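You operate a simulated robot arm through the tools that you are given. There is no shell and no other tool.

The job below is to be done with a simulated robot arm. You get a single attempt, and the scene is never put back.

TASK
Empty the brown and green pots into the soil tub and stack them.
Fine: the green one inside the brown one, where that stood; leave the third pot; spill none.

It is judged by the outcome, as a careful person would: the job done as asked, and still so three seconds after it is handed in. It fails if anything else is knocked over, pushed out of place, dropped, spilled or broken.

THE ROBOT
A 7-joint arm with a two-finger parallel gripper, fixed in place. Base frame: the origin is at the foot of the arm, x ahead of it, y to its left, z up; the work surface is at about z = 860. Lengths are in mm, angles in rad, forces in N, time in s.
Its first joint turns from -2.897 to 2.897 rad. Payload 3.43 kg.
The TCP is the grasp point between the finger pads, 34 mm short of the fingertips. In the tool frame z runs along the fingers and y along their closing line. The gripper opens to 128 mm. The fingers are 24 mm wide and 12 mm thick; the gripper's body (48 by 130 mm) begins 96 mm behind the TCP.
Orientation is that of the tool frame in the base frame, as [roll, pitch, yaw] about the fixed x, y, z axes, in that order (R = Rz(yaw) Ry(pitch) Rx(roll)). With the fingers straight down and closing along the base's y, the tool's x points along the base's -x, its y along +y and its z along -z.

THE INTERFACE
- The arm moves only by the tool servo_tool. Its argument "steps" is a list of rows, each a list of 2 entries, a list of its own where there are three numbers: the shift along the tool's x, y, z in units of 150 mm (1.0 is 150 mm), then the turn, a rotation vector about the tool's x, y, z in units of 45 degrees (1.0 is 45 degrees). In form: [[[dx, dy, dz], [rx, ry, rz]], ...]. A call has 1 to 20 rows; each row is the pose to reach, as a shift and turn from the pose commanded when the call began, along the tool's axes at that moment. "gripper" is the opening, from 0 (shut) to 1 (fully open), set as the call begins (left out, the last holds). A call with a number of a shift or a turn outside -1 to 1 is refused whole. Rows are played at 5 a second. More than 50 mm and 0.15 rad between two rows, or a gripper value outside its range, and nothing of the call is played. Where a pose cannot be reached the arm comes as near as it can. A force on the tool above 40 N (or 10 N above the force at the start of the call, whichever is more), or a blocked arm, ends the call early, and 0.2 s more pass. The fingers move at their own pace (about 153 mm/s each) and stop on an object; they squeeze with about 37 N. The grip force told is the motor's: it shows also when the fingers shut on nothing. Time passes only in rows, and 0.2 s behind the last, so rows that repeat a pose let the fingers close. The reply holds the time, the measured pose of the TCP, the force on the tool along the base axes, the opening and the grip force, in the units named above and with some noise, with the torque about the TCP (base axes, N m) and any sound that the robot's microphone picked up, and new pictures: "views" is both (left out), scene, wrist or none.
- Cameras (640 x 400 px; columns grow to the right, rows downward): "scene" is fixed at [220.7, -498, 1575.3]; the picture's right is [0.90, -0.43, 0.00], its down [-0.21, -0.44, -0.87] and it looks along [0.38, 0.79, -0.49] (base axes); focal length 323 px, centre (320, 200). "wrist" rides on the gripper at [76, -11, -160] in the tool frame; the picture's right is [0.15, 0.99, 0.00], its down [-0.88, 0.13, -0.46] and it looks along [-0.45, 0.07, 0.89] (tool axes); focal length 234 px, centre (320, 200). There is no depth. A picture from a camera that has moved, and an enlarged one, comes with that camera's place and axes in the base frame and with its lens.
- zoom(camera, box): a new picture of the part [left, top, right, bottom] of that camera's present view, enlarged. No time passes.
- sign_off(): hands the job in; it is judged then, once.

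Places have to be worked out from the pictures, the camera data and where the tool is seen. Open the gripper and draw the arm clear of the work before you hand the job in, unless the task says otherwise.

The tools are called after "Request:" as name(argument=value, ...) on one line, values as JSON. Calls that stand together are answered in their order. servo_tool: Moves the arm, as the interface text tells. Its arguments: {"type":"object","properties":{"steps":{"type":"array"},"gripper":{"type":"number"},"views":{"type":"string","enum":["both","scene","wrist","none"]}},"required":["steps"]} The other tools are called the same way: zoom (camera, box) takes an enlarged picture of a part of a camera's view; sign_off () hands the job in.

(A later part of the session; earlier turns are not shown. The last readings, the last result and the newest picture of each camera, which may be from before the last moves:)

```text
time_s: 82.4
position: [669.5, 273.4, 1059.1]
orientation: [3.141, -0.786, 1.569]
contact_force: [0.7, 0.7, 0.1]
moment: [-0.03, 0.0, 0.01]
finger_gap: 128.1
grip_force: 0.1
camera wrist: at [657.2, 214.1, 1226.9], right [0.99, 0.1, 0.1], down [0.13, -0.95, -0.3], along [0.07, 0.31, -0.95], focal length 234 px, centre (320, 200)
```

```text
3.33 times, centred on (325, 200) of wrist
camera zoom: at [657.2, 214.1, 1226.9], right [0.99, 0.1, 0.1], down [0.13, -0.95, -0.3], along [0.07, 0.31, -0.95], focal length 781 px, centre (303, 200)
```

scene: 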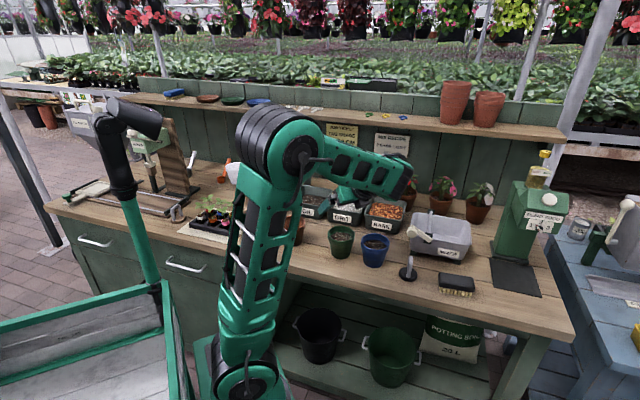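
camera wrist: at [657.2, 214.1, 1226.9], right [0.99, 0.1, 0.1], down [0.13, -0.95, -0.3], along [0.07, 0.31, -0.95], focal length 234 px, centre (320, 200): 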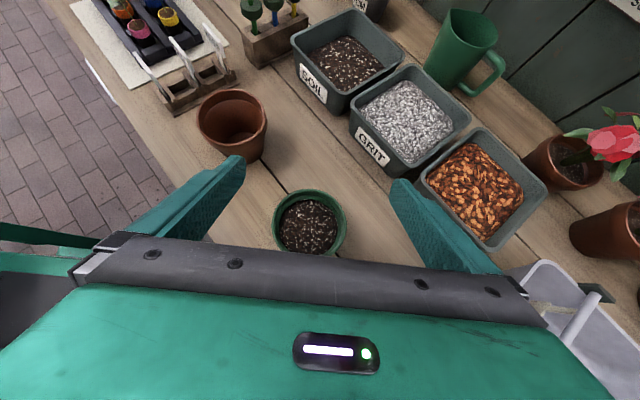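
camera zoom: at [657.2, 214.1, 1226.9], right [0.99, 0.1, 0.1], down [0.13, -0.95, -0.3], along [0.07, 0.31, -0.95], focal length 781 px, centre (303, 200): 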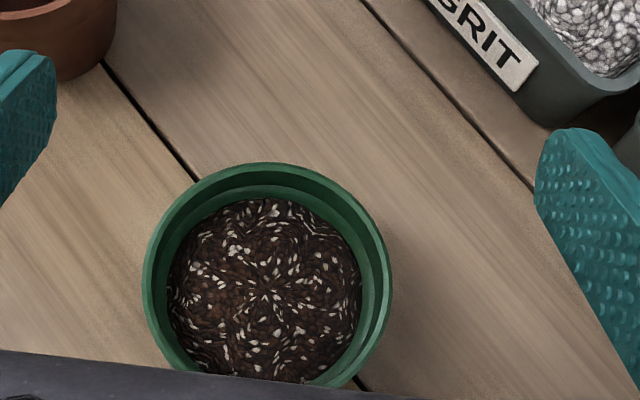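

Green sits at about (668.5, 274.3), same height as brown. I narrow the opening to about 111 mm, to keep the right finger away from the blue pot, and take another position reading.

Request:
servo_tool(steps=[[[0, 0, 0], [0, 0, 0]], [[0, 0, 0], [0, 0, 0]]], gripper=0.87, views="wrist")

Request:
zoom(camera="scene", box=[280, 140, 440, 280])

```text
time_s: 83.0
position: [669.2, 273.0, 1059.5]
orientation: [-3.142, -0.785, 1.568]
contact_force: [0.3, 0.1, 0.3]
moment: [0.04, 0.0, -0.02]
finger_gap: 111.4
grip_force: 0.0
camera wrist: at [657.1, 214.5, 1226.9], right [0.99, 0.1, 0.1], down [0.13, -0.95, -0.3], along [0.07, 0.31, -0.95], focal length 234 px, centre (320, 200)
```

wrist: 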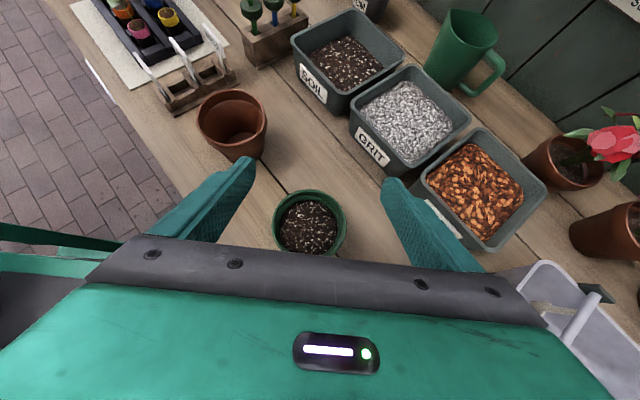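

```text
2.86 times, centred on (360, 210) of scene
camera zoom: at [220.7, -498.0, 1575.3], right [0.9, -0.43, 0.0], down [-0.21, -0.44, -0.87], along [0.38, 0.79, -0.49], focal length 924 px, centre (206, 171)
```

zoom: 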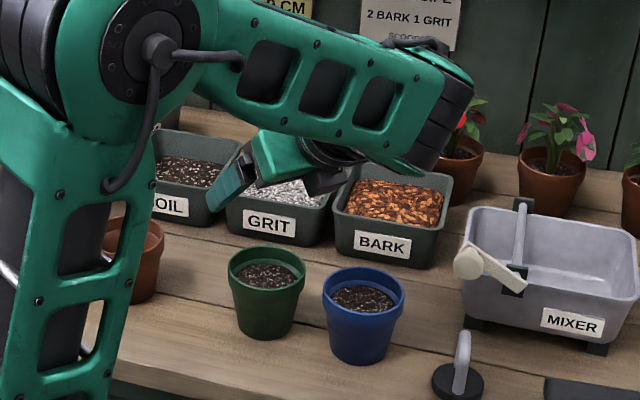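

Clear. I descend in two stages, first to z≈960.

Request:
servo_tool(steps=[[[-0.1, -0.003, 0.1], [0, 0, 0]], [[-0.2, -0.005, 0.203], [0, 0, 0]], [[-0.3, -0.005, 0.306], [0, 0, 0]], [[-0.4, -0.005, 0.408], [0, 0, 0]], [[-0.463, -0.005, 0.475], [0, 0, 0]], [[-0.463, -0.005, 0.475], [0, 0, 0]]], views="both")

Request:
zoom(camera="scene", box=[300, 180, 440, 280])

```text
time_s: 84.4
position: [669.9, 274.1, 960.7]
orientation: [3.141, -0.785, 1.568]
contact_force: [-0.5, -0.6, 0.2]
moment: [0.0, -0.02, -0.02]
finger_gap: 111.5
grip_force: 0.0
camera wrist: at [657.6, 215.1, 1127.6], right [0.99, 0.1, 0.1], down [0.13, -0.95, -0.3], along [0.07, 0.31, -0.95], focal length 234 px, centre (320, 200)
```

scene: 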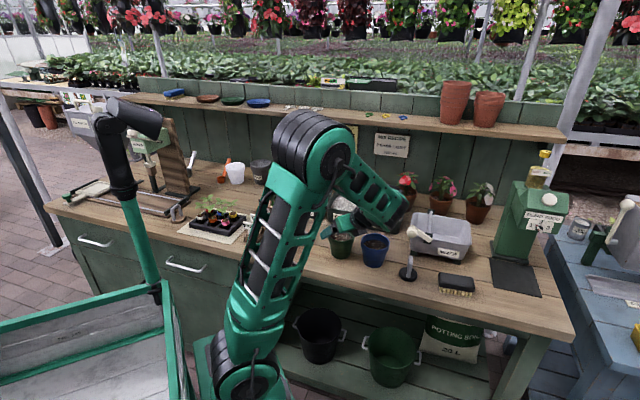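
wrist: 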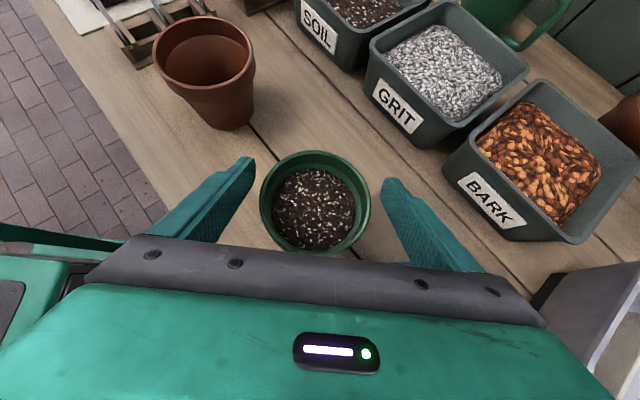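

```text
4.00 times, centred on (370, 230) of scene
camera zoom: at [220.7, -498.0, 1575.3], right [0.9, -0.43, 0.0], down [-0.21, -0.44, -0.87], along [0.38, 0.79, -0.49], focal length 1293 px, centre (120, 80)
```

zoom: 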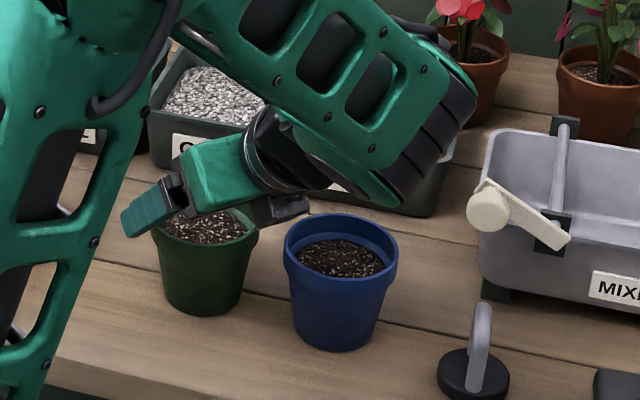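

Alignment looks right. I zoom closer on the gap between the gripper's dark bracket and the blue pot before the last 24 mm.

Request:
zoom(camera="scene", box=[325, 205, 395, 260])

Request:
zoom(camera="wrist", box=[230, 130, 410, 270])

```text
7.27 times, centred on (360, 232) of scene
camera zoom: at [220.7, -498.0, 1575.3], right [0.9, -0.43, 0.0], down [-0.21, -0.44, -0.87], along [0.38, 0.79, -0.49], focal length 2351 px, centre (29, -36)
```

zoom: 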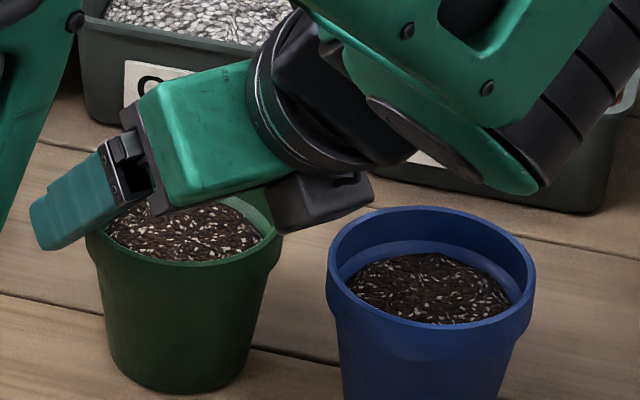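

```text
2.86 times, centred on (320, 200) of wrist
camera zoom: at [657.6, 215.1, 1127.6], right [0.99, 0.1, 0.1], down [0.13, -0.95, -0.3], along [0.07, 0.31, -0.95], focal length 669 px, centre (320, 200)
```

zoom: 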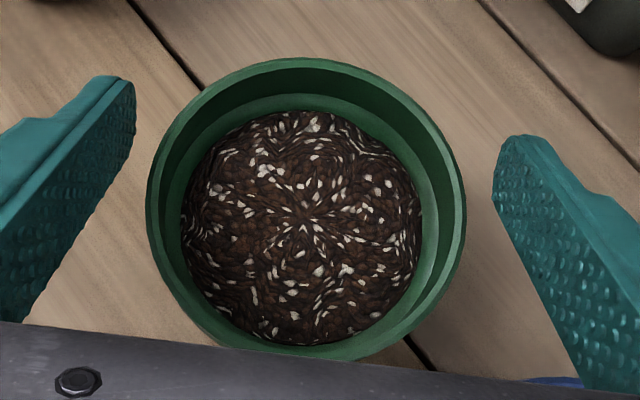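

The dark box under the gripper stays well clear of blue. I shift 1 mm left to centre and descend the last 24 mm to z≈936.

Request:
servo_tool(steps=[[[-0.03, -0.008, 0.028], [0, 0, 0]], [[-0.06, -0.008, 0.057], [0, 0, 0]], [[-0.09, -0.008, 0.086], [0, 0, 0]], [[-0.1174, -0.008, 0.1136], [0, 0, 0]], [[-0.1174, -0.008, 0.1136], [0, 0, 0]]], views="both")

Request:
zoom(camera="wrist", box=[230, 120, 410, 260])

```text
time_s: 85.6
position: [668.5, 273.5, 936.3]
orientation: [-3.14, -0.786, 1.568]
contact_force: [-0.4, -0.4, 0.4]
moment: [0.03, 0.0, -0.02]
finger_gap: 111.6
grip_force: 0.1
camera wrist: at [656.0, 214.8, 1103.6], right [0.99, 0.1, 0.1], down [0.13, -0.95, -0.3], along [0.07, 0.31, -0.95], focal length 234 px, centre (320, 200)
```

scene: 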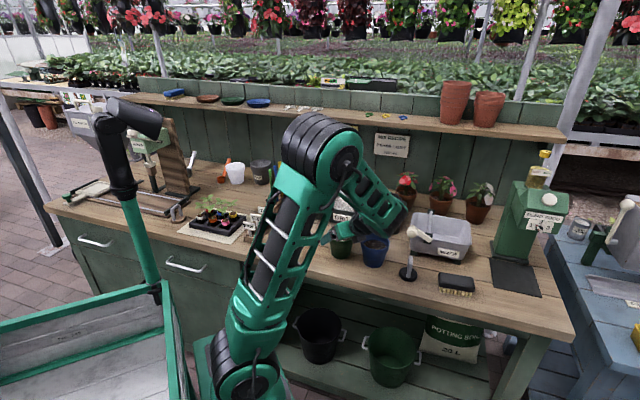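
wrist: 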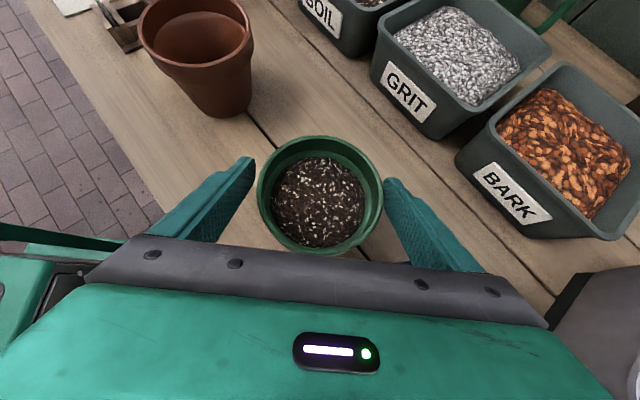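

```text
2.86 times, centred on (320, 190) of wrist
camera zoom: at [656.0, 214.8, 1103.6], right [0.99, 0.1, 0.1], down [0.13, -0.95, -0.3], along [0.07, 0.31, -0.95], focal length 669 px, centre (320, 229)
```

zoom: 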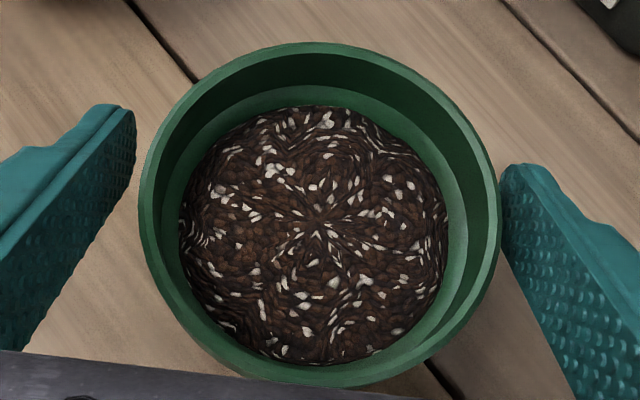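

Centred laterally; the pot is ~2 mm nearer the palm than brown was, so I back up 2 mm to match, then close the gripper.

Request:
servo_tool(steps=[[[-0.0094, 0, -0.0094], [0, 0, 0]], [[-0.0094, 0, -0.0094], [0, 0, 0]]], views="none")

Request:
servo_tool(steps=[[[0, 0, 0], [0, 0, 0]], [[0, 0, 0], [0, 0, 0]], [[0, 0, 0], [0, 0, 0]], [[0, 0, 0], [0, 0, 0]], [[0, 0, 0], [0, 0, 0]]], gripper=0, views="both")

Request:
zoom(camera="wrist", box=[230, 120, 410, 260])

```text
time_s: 86.2
position: [668.1, 270.6, 936.5]
orientation: [3.141, -0.785, 1.569]
contact_force: [-0.3, 1.0, -0.4]
moment: [0.03, 0.0, 0.01]
finger_gap: 111.5
grip_force: 0.0
```

```text
time_s: 87.4
position: [667.8, 271.3, 936.1]
orientation: [3.141, -0.786, 1.569]
contact_force: [1.6, -0.6, 1.9]
moment: [0.0, 0.0, -0.01]
finger_gap: 90.6
grip_force: 36.9
camera wrist: at [655.9, 212.8, 1103.5], right [0.99, 0.1, 0.1], down [0.13, -0.95, -0.3], along [0.07, 0.31, -0.95], focal length 234 px, centre (320, 200)
```

scene: 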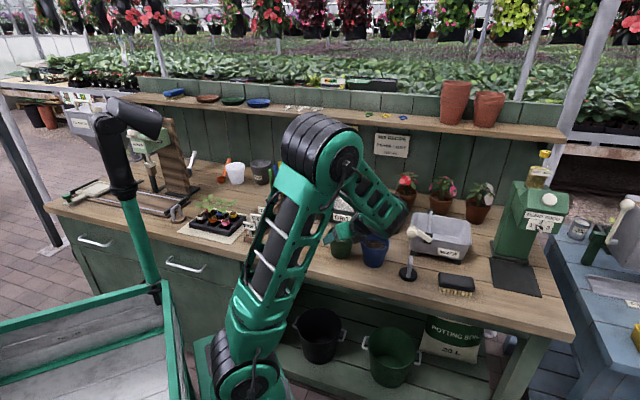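
wrist: 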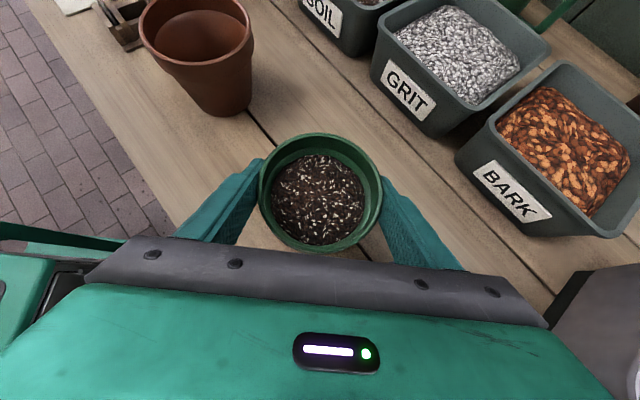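

```text
2.86 times, centred on (320, 190) of wrist
camera zoom: at [655.9, 212.8, 1103.5], right [0.99, 0.1, 0.1], down [0.13, -0.95, -0.3], along [0.07, 0.31, -0.95], focal length 669 px, centre (320, 229)
```

zoom: 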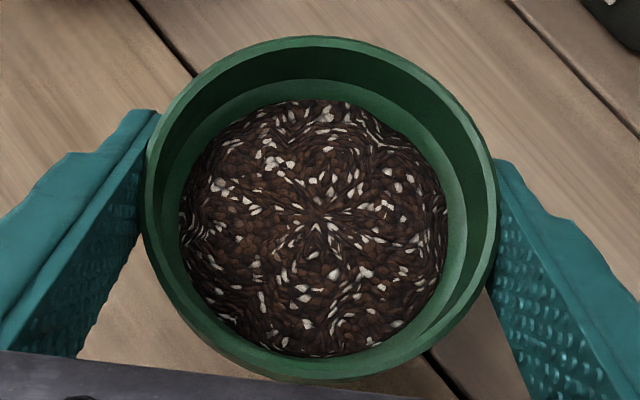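

Green is gripped (90.6 mm, 37 N) in the same relative spot as brown was. I lift straight up, slowly at first.

Request:
servo_tool(steps=[[[0.024, 0, -0.024], [0, 0, 0]], [[0.06, 0, -0.06], [0, 0, 0]], [[0.12, 0, -0.12], [0, 0, 0]], [[0.2, 0, -0.2], [0, 0, 0]], [[0.29, 0, -0.29], [0, 0, 0]], [[0.38, 0, -0.38], [0, 0, 0]], [[0.47, 0, -0.47], [0, 0, 0]], [[0.55, 0, -0.55], [0, 0, 0]], [[0.6034, 0, -0.6034], [0, 0, 0]], [[0.6034, 0, -0.6034], [0, 0, 0]]], views="both")

```text
time_s: 89.6
position: [667.4, 272.3, 1064.3]
orientation: [3.141, -0.783, 1.569]
contact_force: [-0.1, 0.2, -1.6]
moment: [-0.04, -0.01, -0.01]
finger_gap: 90.7
grip_force: 36.7
camera wrist: at [655.6, 212.7, 1231.0], right [0.99, 0.1, 0.1], down [0.13, -0.95, -0.3], along [0.07, 0.31, -0.95], focal length 234 px, centre (320, 200)
```

scene: 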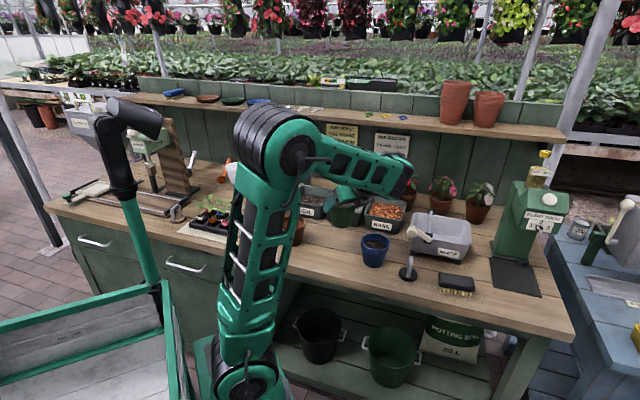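
wrist: 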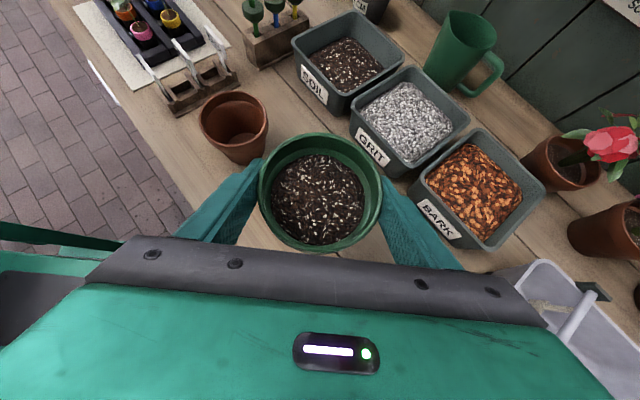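

Green lifted cleanly with blue untouched. I carry it at z≈1063 halfway toward the tub, upright.

Request:
servo_tool(steps=[[[0.03, 0.011, 0.031], [0, 0, 0]], [[0.09, 0.033, 0.092], [0, 0, 0]], [[0.17, 0.062, 0.174], [0, 0, 0]], [[0.25, 0.091, 0.256], [0, 0, 0]], [[0.33, 0.12, 0.338], [0, 0, 0]], [[0.41, 0.149, 0.42], [0, 0, 0]], [[0.49, 0.178, 0.502], [0, 0, 0]], [[0.57, 0.207, 0.584], [0, 0, 0]], [[0.64, 0.233, 0.656], [0, 0, 0]], [[0.69, 0.251, 0.707], [0, 0, 0]], [[0.72, 0.262, 0.738], [0, 0, 0]], [[0.72, 0.262, 0.738], [0, 0, 0]]], views="both")

```text
time_s: 92.2
position: [707.6, 426.3, 1062.2]
orientation: [3.141, -0.783, 1.57]
contact_force: [0.5, 0.0, -1.2]
moment: [0.02, 0.0, 0.0]
finger_gap: 90.8
grip_force: 36.9
camera wrist: at [695.5, 367.5, 1229.0], right [0.99, 0.1, 0.1], down [0.13, -0.95, -0.3], along [0.07, 0.31, -0.95], focal length 234 px, centre (320, 200)
```

scene: 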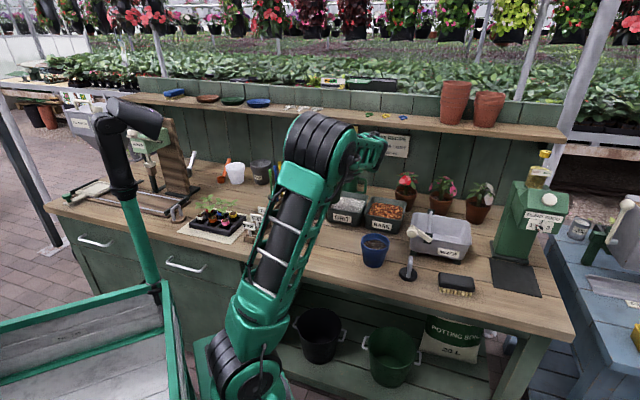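
wrist: 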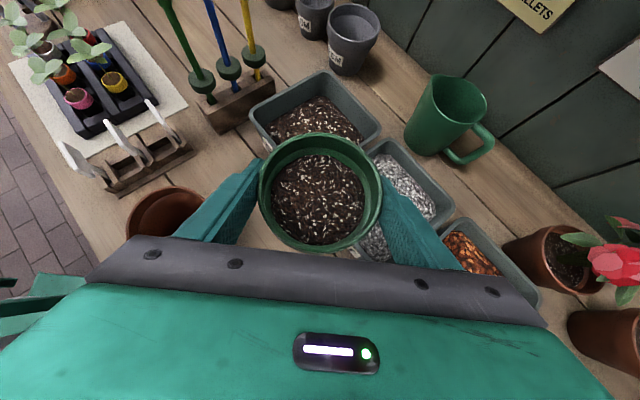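

Good. I do the second half of the carry to the pre-pour spot (745, 581, 1060), turning to point at 65°.

Request:
servo_tool(steps=[[[0.03, 0.011, 0.031], [-0.016, 0, 0.016]], [[0.09, 0.032, 0.092], [-0.049, 0, 0.049]], [[0.17, 0.06, 0.174], [-0.093, 0, 0.093]], [[0.25, 0.088, 0.256], [-0.136, 0, 0.136]], [[0.33, 0.116, 0.338], [-0.18, 0, 0.18]], [[0.41, 0.144, 0.42], [-0.224, 0, 0.224]], [[0.49, 0.172, 0.502], [-0.267, 0, 0.267]], [[0.57, 0.2, 0.584], [-0.311, 0, 0.311]], [[0.64, 0.225, 0.656], [-0.349, 0, 0.349]], [[0.69, 0.242, 0.707], [-0.377, 0, 0.377]], [[0.72, 0.253, 0.7386], [-0.393, 0, 0.393]], [[0.72, 0.253, 0.7386], [-0.393, 0, 0.393]]], views="both")

```text
time_s: 94.8
position: [747.1, 581.4, 1060.5]
orientation: [3.141, -0.786, 1.133]
contact_force: [0.2, -0.4, -1.1]
moment: [-0.02, 0.0, 0.01]
finger_gap: 90.7
grip_force: 37.3
camera wrist: at [710.0, 532.2, 1227.5], right [0.94, -0.33, 0.1], down [-0.28, -0.91, -0.3], along [0.19, 0.25, -0.95], focal length 234 px, centre (320, 200)
```

scene: 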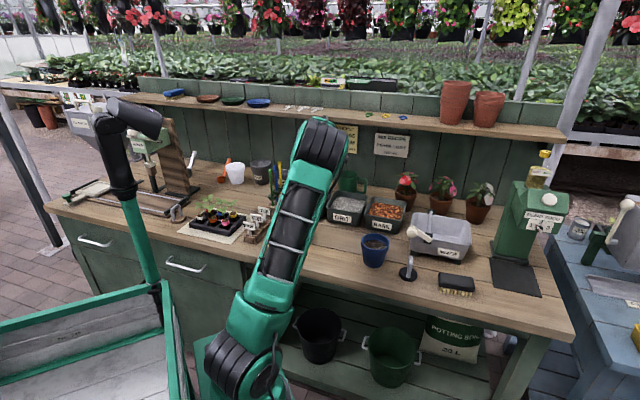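
wrist: 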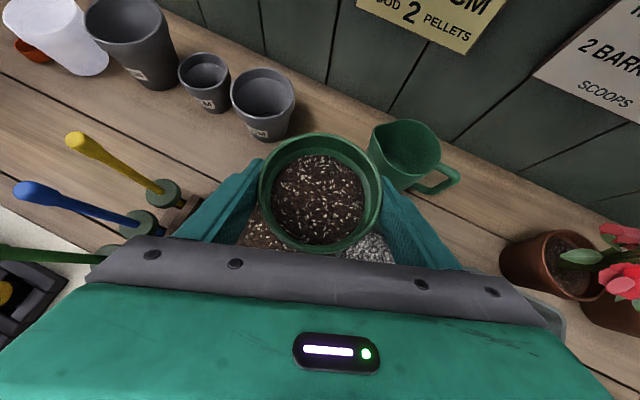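

Same pre-pour pose as for brown. I lower to z≈1032 and tip the first 40° exactly as before.

Request:
servo_tool(steps=[[[-0.03, 0, 0.03], [0, 0, 0]], [[-0.07, 0, 0.07], [0, 0, 0]], [[-0.11, 0, 0.11], [0, 0, 0]], [[-0.132, 0, 0.132], [0, 0, 0]], [[-0.132, 0, 0.132], [0, 0, 0]]], views="none")

Request:
servo_tool(steps=[[[0, 0, 0], [-0.034, 0, -0.082]], [[-0.002, 0, 0.002], [-0.068, 0, -0.164]], [[-0.004, 0, 0.004], [-0.102, 0, -0.246]], [[-0.008, 0, 0.008], [-0.136, 0, -0.329]], [[-0.011, 0, 0.011], [-0.17, 0, -0.411]], [[-0.014, 0, 0.014], [-0.204, 0, -0.493]], [[-0.018, 0, 0.018], [-0.238, 0, -0.575]], [[-0.022, 0, 0.022], [-0.272, 0, -0.657]], [[-0.025, 0, 0.025], [-0.306, 0, -0.739]], [[-0.028, 0, 0.028], [-0.3404, 0, -0.8213]], [[-0.028, 0, 0.028], [-0.3404, 0, -0.8213]]], views="both")

```text
time_s: 96.0
position: [746.6, 580.8, 1031.2]
orientation: [3.141, -0.785, 1.134]
contact_force: [0.3, -0.1, -1.9]
moment: [-0.03, 0.03, 0.01]
finger_gap: 90.8
grip_force: 36.8
```

```text
time_s: 98.4
position: [745.3, 581.3, 1027.1]
orientation: [2.381, -0.53, 1.893]
contact_force: [-0.2, 0.2, -1.4]
moment: [0.03, 0.01, 0.01]
finger_gap: 90.6
grip_force: 36.5
camera wrist: at [629.4, 553.6, 1158.2], right [0.75, 0.02, 0.66], down [0.1, -0.99, -0.08], along [0.66, 0.13, -0.74], focal length 234 px, centre (320, 200)
```

scene: 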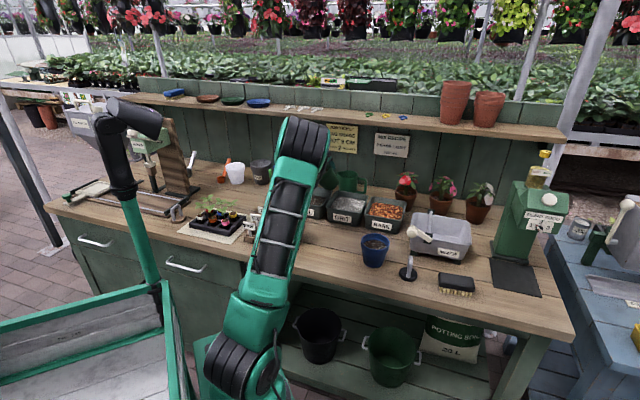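
wrist: 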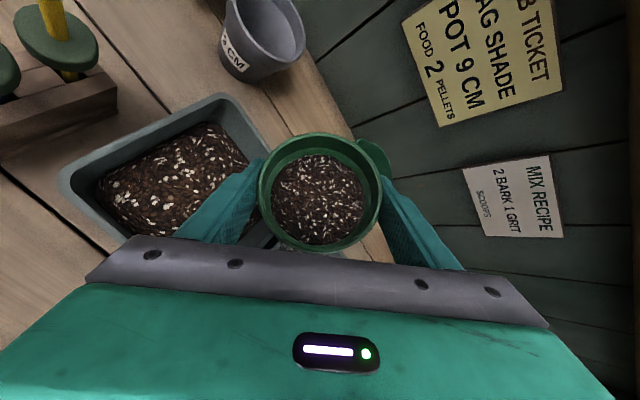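

Identical picture to the brown run, and the tub has plenty of room. I continue to 70° and then 100° with the same lip-centred motion.

Request:
servo_tool(steps=[[[-0.002, -0.01, 0.005], [-0.0255, 0, -0.0616]], [[-0.0045, -0.021, 0.011], [-0.051, 0, -0.1232]], [[-0.007, -0.031, 0.016], [-0.0766, 0, -0.1848]], [[-0.009, -0.042, 0.021], [-0.102, 0, -0.2464]], [[-0.011, -0.052, 0.027], [-0.1277, 0, -0.308]], [[-0.0135, -0.062, 0.032], [-0.1532, 0, -0.3696]], [[-0.0157, -0.073, 0.0375], [-0.1787, 0, -0.4312]], [[-0.018, -0.083, 0.043], [-0.2042, 0, -0.4928]], [[-0.02, -0.094, 0.048], [-0.2298, 0, -0.5544]], [[-0.0224, -0.104, 0.0535], [-0.2553, 0, -0.616]], [[-0.0224, -0.104, 0.0535], [-0.2553, 0, -0.616]]], views="wrist")

Request:
servo_tool(steps=[[[0.006, -0.008, -0.001], [-0.0255, 0, -0.0616]], [[0.012, -0.016, -0.003], [-0.051, 0, -0.1232]], [[0.018, -0.024, -0.004], [-0.0766, 0, -0.1848]], [[0.024, -0.031, -0.005], [-0.102, 0, -0.2464]], [[0.03, -0.039, -0.006], [-0.1277, 0, -0.308]], [[0.036, -0.047, -0.008], [-0.1532, 0, -0.3696]], [[0.042, -0.055, -0.009], [-0.1787, 0, -0.4312]], [[0.048, -0.063, -0.01], [-0.2042, 0, -0.4928]], [[0.054, -0.071, -0.0115], [-0.2298, 0, -0.5544]], [[0.06, -0.0785, -0.0127], [-0.2553, 0, -0.616]], [[0.06, -0.0785, -0.0127], [-0.2553, 0, -0.616]]], views="both")

Request:
zoom(camera="wrist", box=[0, 0, 420, 262])

```text
time_s: 100.8
position: [740.1, 583.9, 1009.3]
orientation: [2.073, -0.146, 2.204]
contact_force: [-0.3, 0.1, -1.3]
moment: [0.01, 0.01, -0.01]
finger_gap: 90.8
grip_force: 37.2
camera wrist: at [581.5, 550.7, 1087.5], right [0.37, 0.3, 0.88], down [0.27, -0.94, 0.2], along [0.89, 0.16, -0.43], focal length 234 px, centre (320, 200)
```

wrist: 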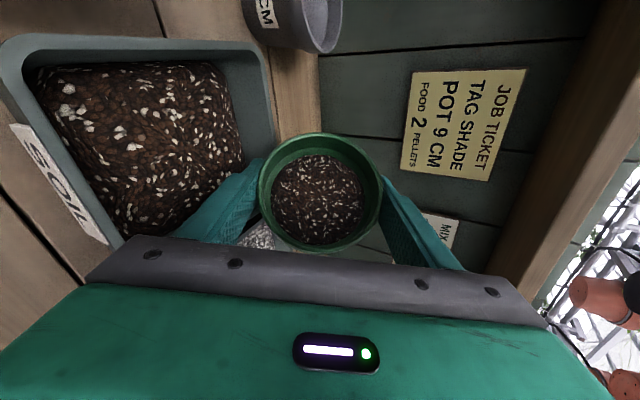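

```text
time_s: 103.2
position: [728.0, 588.8, 1002.8]
orientation: [1.882, 0.3, 2.392]
contact_force: [-0.4, -0.2, -0.5]
moment: [0.01, -0.01, -0.01]
finger_gap: 90.1
grip_force: 36.6
camera wrist: at [558.7, 531.1, 1016.8], right [-0.1, 0.51, 0.86], down [0.29, -0.81, 0.51], along [0.95, 0.3, -0.07], focal length 234 px, centre (320, 200)
```

scene: 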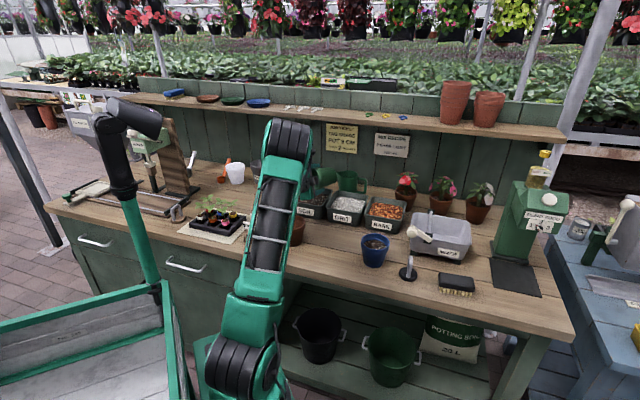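
wrist: 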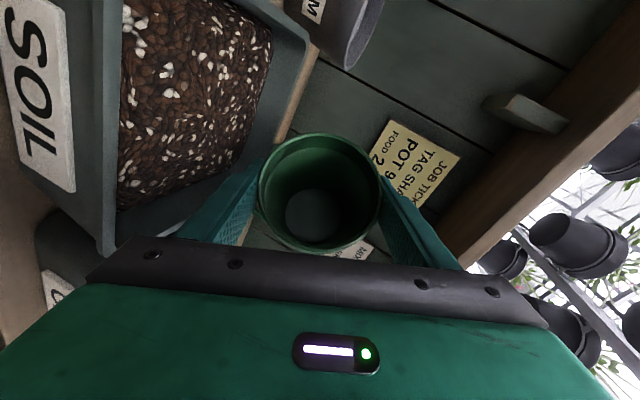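

```text
1.52 times, centred on (210, 131) of wrist
camera zoom: at [558.7, 531.1, 1016.8], right [-0.1, 0.51, 0.86], down [0.29, -0.81, 0.51], along [0.95, 0.3, -0.07], focal length 357 px, centre (488, 305)
```

zoom: 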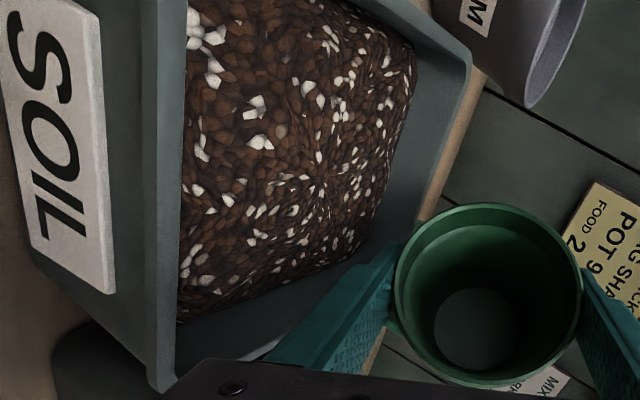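

Green is empty too and the tub took it all with no visible spill. I tip 20° more (keeping the wrist high over the brown pot) and hold briefly.

Request:
servo_tool(steps=[[[0.01, 0.005, -0.005], [-0.0425, 0, -0.1027]], [[0.019, 0.01, -0.011], [-0.085, 0, -0.2053]], [[0.029, 0.015, -0.016], [-0.1277, 0, -0.308]], [[0.039, 0.02, -0.021], [-0.1702, 0, -0.4107]], [[0.039, 0.02, -0.021], [-0.1702, 0, -0.4107]], [[0.039, 0.02, -0.021], [-0.1702, 0, -0.4107]]], views="both")

Request:
zoom(camera="scene", box=[240, 140, 400, 260])

```text
time_s: 104.6
position: [721.2, 590.5, 1005.6]
orientation: [1.789, 0.61, 2.486]
contact_force: [-0.8, 0.0, -0.5]
moment: [0.0, 0.03, -0.01]
finger_gap: 90.2
grip_force: 37.0
camera wrist: at [563.1, 511.2, 980.4], right [-0.4, 0.58, 0.71], down [0.21, -0.69, 0.69], along [0.89, 0.43, 0.16], focal length 234 px, centre (320, 200)
```

scene: 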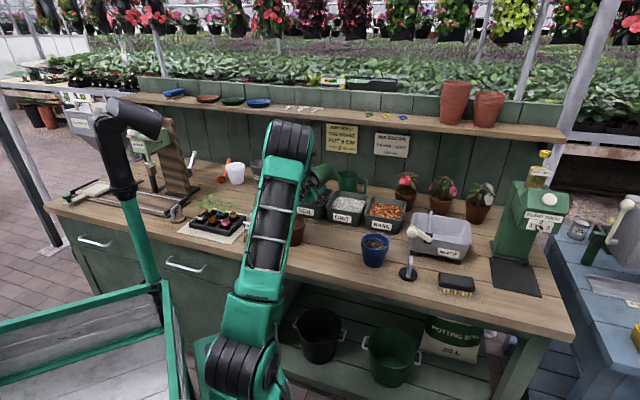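
wrist: 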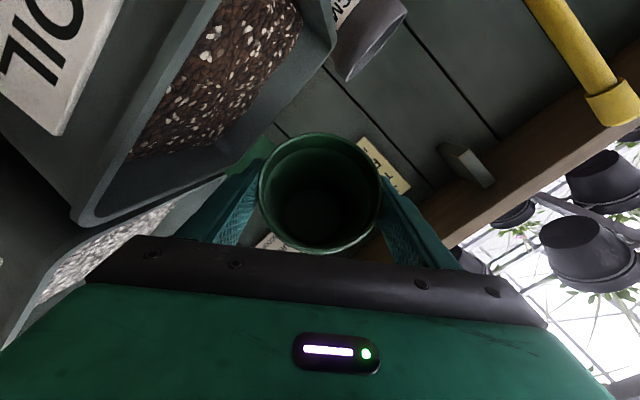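

```text
3.33 times, centred on (320, 200) of scene
camera zoom: at [220.7, -498.0, 1575.3], right [0.9, -0.43, 0.0], down [-0.21, -0.44, -0.87], along [0.38, 0.79, -0.49], focal length 1077 px, centre (320, 200)
```

zoom: 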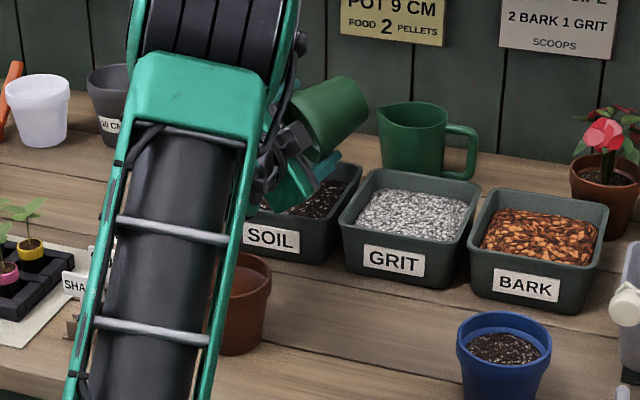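

Everything in place. I unwind the roll back to upright while rising to about z 1071.

Request:
servo_tool(steps=[[[-0.018, 0.0145, -0.002], [0.064, 0, 0.154]], [[-0.036, 0.029, -0.003], [0.128, 0, 0.308]], [[-0.054, 0.043, -0.005], [0.192, 0, 0.462]], [[-0.072, 0.058, -0.007], [0.255, 0, 0.616]], [[-0.09, 0.072, -0.008], [0.319, 0, 0.77]], [[-0.1087, 0.0867, -0.01], [0.383, 0, 0.924]], [[-0.1087, 0.0867, -0.01], [0.383, 0, 0.924]]], views="none")

Request:
servo_tool(steps=[[[-0.008, 0.021, -0.005], [0.064, 0, 0.154]], [[-0.017, 0.041, -0.01], [0.128, 0, 0.308]], [[-0.025, 0.062, -0.014], [0.192, 0, 0.462]], [[-0.034, 0.083, -0.019], [0.255, 0, 0.616]], [[-0.042, 0.104, -0.024], [0.319, 0, 0.77]], [[-0.0505, 0.1243, -0.0288], [0.383, 0, 0.924]], [[-0.0505, 0.1243, -0.0288], [0.383, 0, 0.924]]], views="none")

Request:
servo_tool(steps=[[[0.028, 0.022, -0.031], [0.064, 0, 0.154]], [[0.055, 0.043, -0.062], [0.128, 0, 0.308]], [[0.083, 0.065, -0.092], [0.192, 0, 0.462]], [[0.1106, 0.0862, -0.1231], [0.2553, 0, 0.616]], [[0.1106, 0.0862, -0.1231], [0.2553, 0, 0.616]]], views="both")

```text
time_s: 106.2
position: [726.1, 589.2, 1024.4]
orientation: [2.033, -0.075, 2.24]
contact_force: [0.4, -0.5, -0.2]
moment: [0.02, -0.03, 0.02]
finger_gap: 89.9
grip_force: 37.2
```

```text
time_s: 107.8
position: [735.7, 585.1, 1041.7]
orientation: [2.531, -0.635, 1.742]
contact_force: [0.8, 0.0, -0.8]
moment: [-0.01, 0.04, 0.01]
finger_gap: 90.0
grip_force: 36.8
```

```text
time_s: 109.0
position: [734.7, 584.5, 1070.2]
orientation: [-3.139, -0.786, 1.131]
contact_force: [-0.1, -0.7, -0.6]
moment: [0.01, -0.03, -0.02]
finger_gap: 90.0
grip_force: 36.8
camera wrist: at [698.3, 535.8, 1237.0], right [0.94, -0.33, 0.1], down [-0.28, -0.91, -0.3], along [0.19, 0.25, -0.95], focal length 234 px, centre (320, 200)
```

scene: 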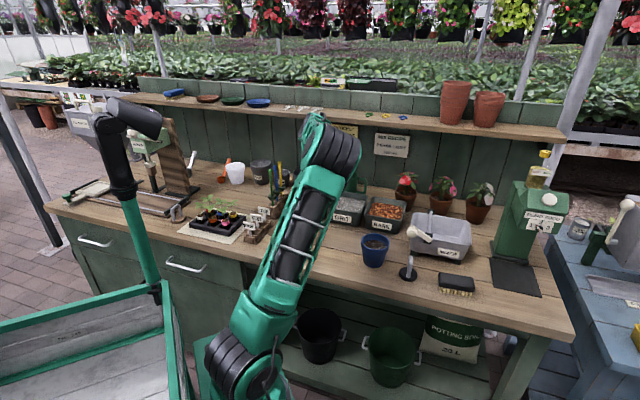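
wrist: 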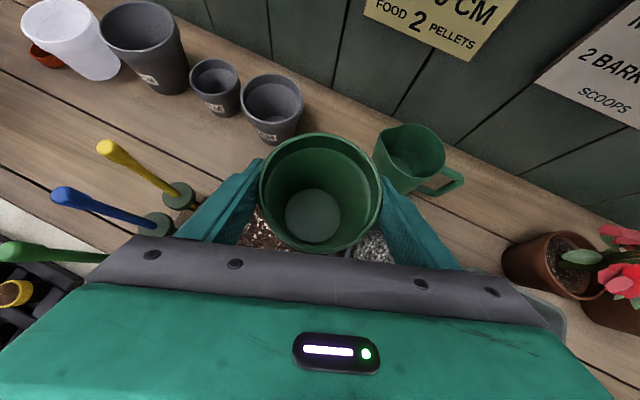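

Green is upright and empty. I carry it to the midpoint, swinging to point along +y.

Request:
servo_tool(steps=[[[-0.06, -0.032, -0.065], [0.044, 0, -0.044]], [[-0.15, -0.08, -0.163], [0.11, 0, -0.11]], [[-0.25, -0.133, -0.272], [0.184, 0, -0.184]], [[-0.35, -0.187, -0.381], [0.257, 0, -0.257]], [[-0.44, -0.235, -0.479], [0.323, 0, -0.323]], [[-0.505, -0.27, -0.55], [0.371, 0, -0.371]], [[-0.538, -0.287, -0.5854], [0.3952, 0, -0.3952]], [[-0.538, -0.287, -0.5854], [0.3952, 0, -0.3952]]], views="none")

```text
time_s: 110.8
position: [644.9, 495.0, 1074.9]
orientation: [3.141, -0.784, 1.573]
contact_force: [0.3, 0.5, 0.3]
moment: [0.01, 0.01, -0.01]
finger_gap: 90.1
grip_force: 37.1
```

Now directly above the brown pot at z≈1075.

Request:
servo_tool(steps=[[[-0.035, -0.055, -0.035], [0, 0, 0]], [[-0.105, -0.166, -0.105], [0, 0, 0]], [[-0.185, -0.293, -0.185], [0, 0, 0]], [[-0.265, -0.419, -0.265], [0, 0, 0]], [[-0.34, -0.538, -0.34], [0, 0, 0]], [[-0.39, -0.617, -0.39], [0, 0, 0]], [[-0.4195, -0.664, -0.4195], [0, 0, 0]], [[-0.4195, -0.664, -0.4195], [0, 0, 0]], [[-0.4195, -0.664, -0.4195], [0, 0, 0]]], views="both")

Request:
zoom(camera="wrist", box=[230, 120, 410, 260])

Request:
zoom(camera="scene", box=[240, 120, 380, 260])

```text
time_s: 112.8
position: [546.8, 405.9, 1073.5]
orientation: [-3.141, -0.783, 1.571]
contact_force: [0.4, -0.5, -0.3]
moment: [-0.04, -0.02, -0.01]
finger_gap: 89.8
grip_force: 36.5
camera wrist: at [534.1, 347.7, 1241.1], right [0.99, 0.1, 0.1], down [0.13, -0.95, -0.3], along [0.07, 0.31, -0.95], focal length 234 px, centre (320, 200)
```

scene: 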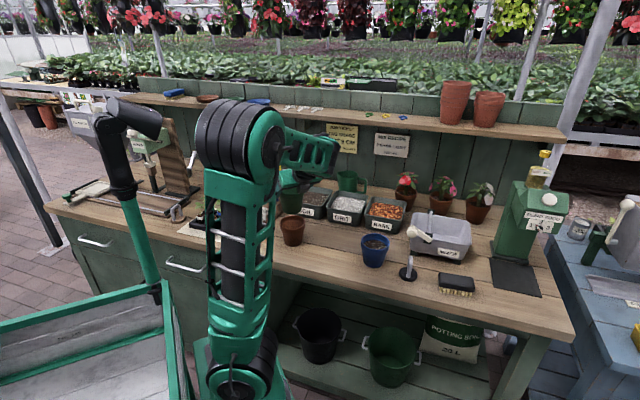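
wrist: 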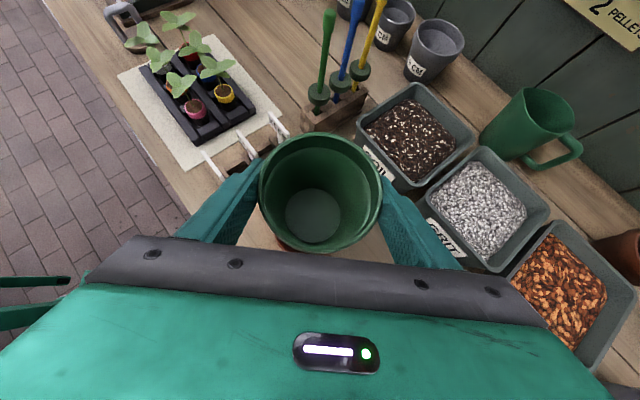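

```text
2.86 times, centred on (320, 190) of wrist
camera zoom: at [534.1, 347.7, 1241.1], right [0.99, 0.1, 0.1], down [0.13, -0.95, -0.3], along [0.07, 0.31, -0.95], focal length 669 px, centre (320, 229)
```

zoom: 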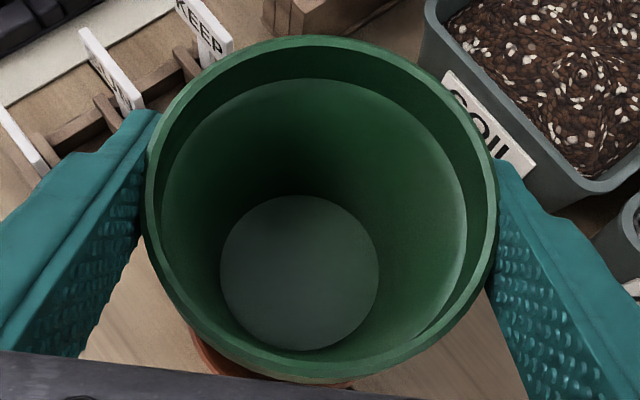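

```text
2.86 times, centred on (310, 190) of scene
camera zoom: at [220.7, -498.0, 1575.3], right [0.9, -0.43, 0.0], down [-0.21, -0.44, -0.87], along [0.38, 0.79, -0.49], focal length 924 px, centre (349, 229)
```

zoom: 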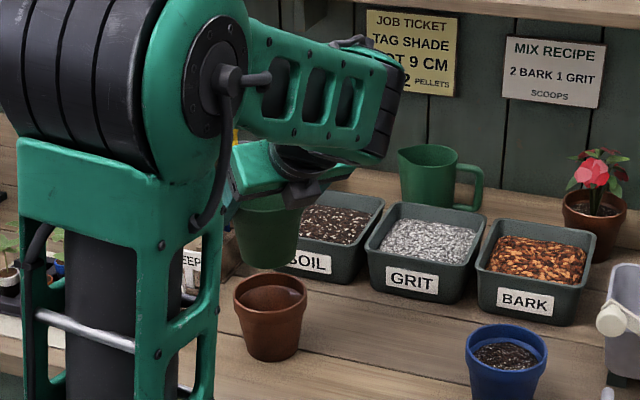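

The green pot hangs right over the brown one. I lower to z≈1030, just above entry, and recheck the position.

Request:
servo_tool(steps=[[[-0.04, 0, 0.04], [0, 0, 0]], [[-0.1, 0, 0.1], [0, 0, 0]], [[-0.16, 0, 0.16], [0, 0, 0]], [[-0.205, 0, 0.205], [0, 0, 0]], [[-0.205, 0, 0.205], [0, 0, 0]], [[-0.205, 0, 0.205], [0, 0, 0]]], views="none")

Request:
servo_tool(steps=[[[0, 0, 0], [0, 0, 0]], [[0, 0, 0], [0, 0, 0]]], views="both")

Request:
zoom(camera="scene", box=[260, 170, 340, 260])

```text
time_s: 114.2
position: [545.9, 405.9, 1031.0]
orientation: [-3.141, -0.784, 1.57]
contact_force: [0.4, -0.7, 0.2]
moment: [0.08, -0.02, -0.02]
finger_gap: 89.8
grip_force: 37.4
```

```text
time_s: 114.8
position: [546.0, 406.3, 1032.0]
orientation: [3.141, -0.784, 1.568]
contact_force: [-0.9, 0.9, 0.1]
moment: [-0.02, 0.02, -0.02]
finger_gap: 90.0
grip_force: 37.3
camera wrist: at [534.1, 347.1, 1198.1], right [0.99, 0.1, 0.1], down [0.13, -0.95, -0.3], along [0.07, 0.31, -0.95], focal length 234 px, centre (320, 200)
```

scene: 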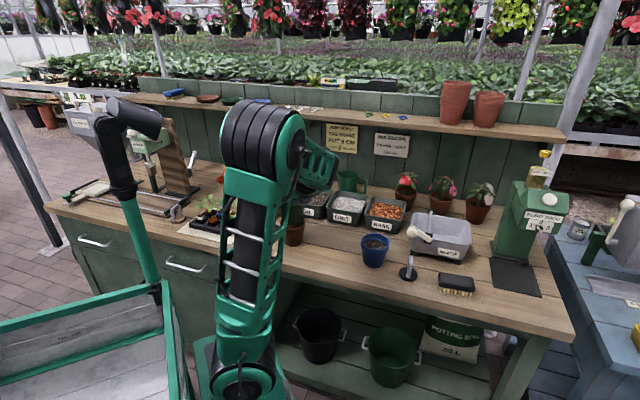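
wrist: 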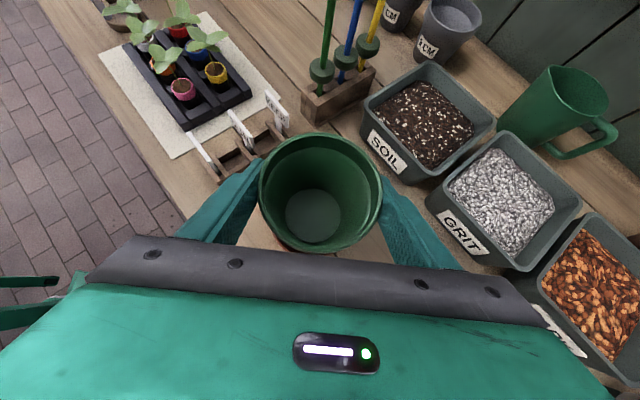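

```text
4.44 times, centred on (300, 215) of scene
camera zoom: at [220.7, -498.0, 1575.3], right [0.9, -0.43, 0.0], down [-0.21, -0.44, -0.87], along [0.38, 0.79, -0.49], focal length 1437 px, centre (409, 133)
```

zoom: 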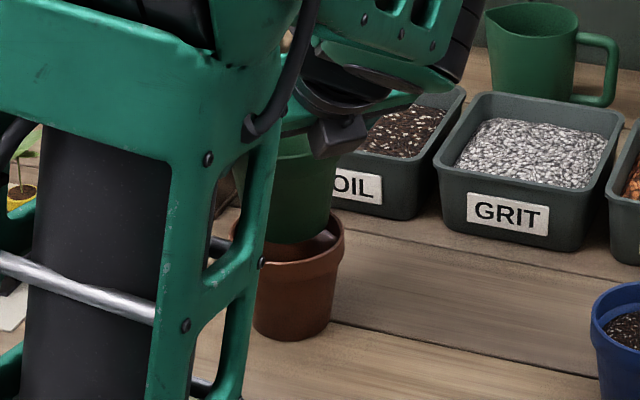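

Aligned within about 0.5 mm of brown's grasp pose. I lower steadily to z≈985, watching the force.

Request:
servo_tool(steps=[[[-0.03, -0.004, 0.03], [0, 0, 0]], [[-0.06, -0.004, 0.06], [0, 0, 0]], [[-0.1, -0.004, 0.1], [0, 0, 0]], [[-0.14, -0.004, 0.14], [0, 0, 0]], [[-0.18, -0.004, 0.18], [0, 0, 0]], [[-0.217, -0.004, 0.217], [0, 0, 0]], [[-0.217, -0.004, 0.217], [0, 0, 0]]], views="both")

Request:
zoom(camera="scene", box=[260, 180, 340, 260])

```text
time_s: 116.4
position: [545.8, 406.1, 985.5]
orientation: [-3.141, -0.784, 1.573]
contact_force: [1.0, -0.6, -0.4]
moment: [0.01, -0.03, -0.02]
finger_gap: 89.7
grip_force: 37.2
camera wrist: at [533.1, 346.9, 1152.1], right [0.99, 0.1, 0.1], down [0.13, -0.95, -0.3], along [0.07, 0.31, -0.95], focal length 234 px, centre (320, 200)
```

scene: 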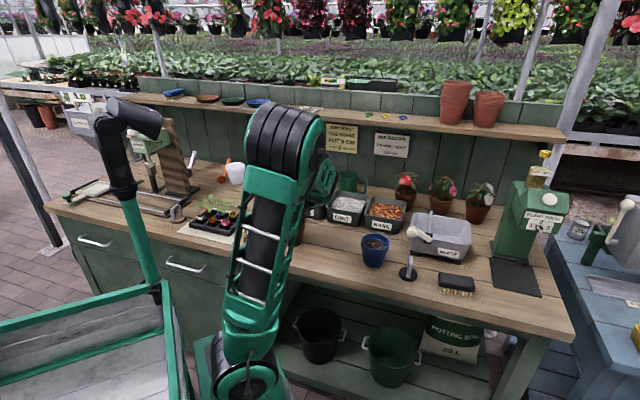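
wrist: 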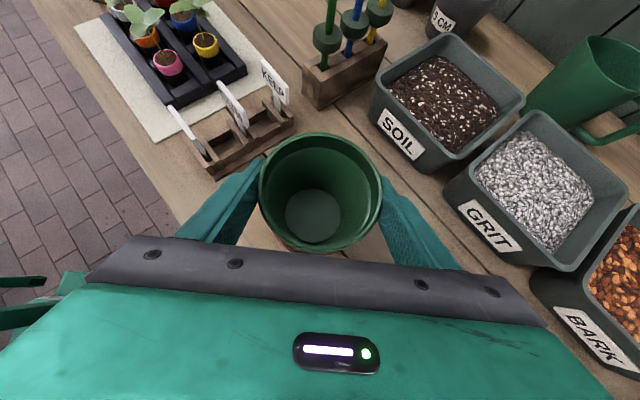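

```text
5.00 times, centred on (300, 220) of scene
camera zoom: at [220.7, -498.0, 1575.3], right [0.9, -0.43, 0.0], down [-0.21, -0.44, -0.87], along [0.38, 0.79, -0.49], focal length 1616 px, centre (420, 100)
```

zoom: 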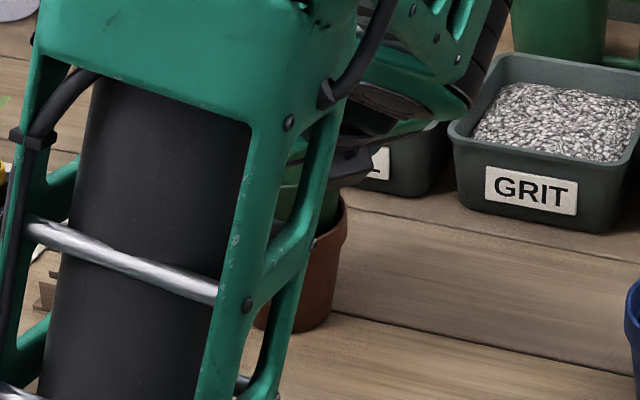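

The green base is well inside brown with no contact. I go on in ~2 mm rows to z≈971.

Request:
servo_tool(steps=[[[-0.0094, -0.002, 0.0094], [0, 0, 0]], [[-0.0188, -0.002, 0.0188], [0, 0, 0]], [[-0.0282, -0.002, 0.0282], [0, 0, 0]], [[-0.0376, -0.002, 0.0376], [0, 0, 0]], [[-0.047, -0.002, 0.047], [0, 0, 0]], [[-0.0564, -0.002, 0.0564], [0, 0, 0]], [[-0.068, -0.002, 0.068], [0, 0, 0]], [[-0.068, -0.002, 0.068], [0, 0, 0]]], views="wrist")

```text
time_s: 118.2
position: [544.9, 405.7, 971.3]
orientation: [-3.141, -0.786, 1.572]
contact_force: [0.9, 0.4, -0.5]
moment: [0.02, 0.02, 0.03]
finger_gap: 89.7
grip_force: 37.3
camera wrist: at [532.9, 346.4, 1137.8], right [0.99, 0.1, 0.1], down [0.13, -0.94, -0.3], along [0.07, 0.31, -0.95], focal length 234 px, centre (320, 200)
```

wrist: 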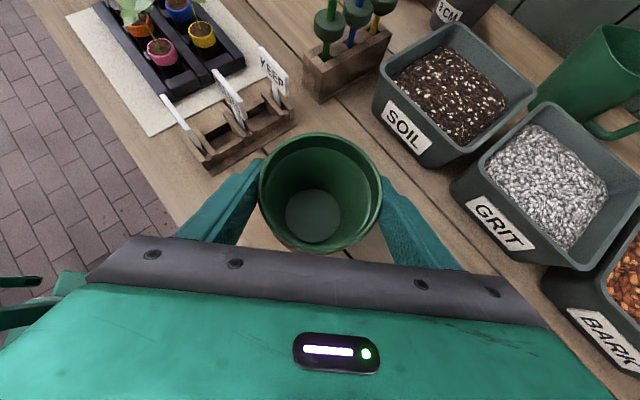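

Still no contact at z 971. I continue in 1 mm rows down to about 963.

Request:
servo_tool(steps=[[[-0.0047, 0, 0.0047], [0, 0, 0]], [[-0.0094, 0, 0.0094], [0, 0, 0]], [[-0.0141, 0, 0.0141], [0, 0, 0]], [[-0.0188, 0, 0.0188], [0, 0, 0]], [[-0.0235, 0, 0.0235], [0, 0, 0]], [[-0.0282, 0, 0.0282], [0, 0, 0]], [[-0.0329, 0, 0.0329], [0, 0, 0]], [[-0.0376, 0, 0.0376], [0, 0, 0]], [[-0.0376, 0, 0.0376], [0, 0, 0]]], views="none")

```text
time_s: 120.2
position: [544.5, 405.5, 963.8]
orientation: [-3.141, -0.786, 1.571]
contact_force: [-0.5, 1.3, 7.4]
moment: [0.15, 0.06, 0.01]
finger_gap: 89.7
grip_force: 37.2
```

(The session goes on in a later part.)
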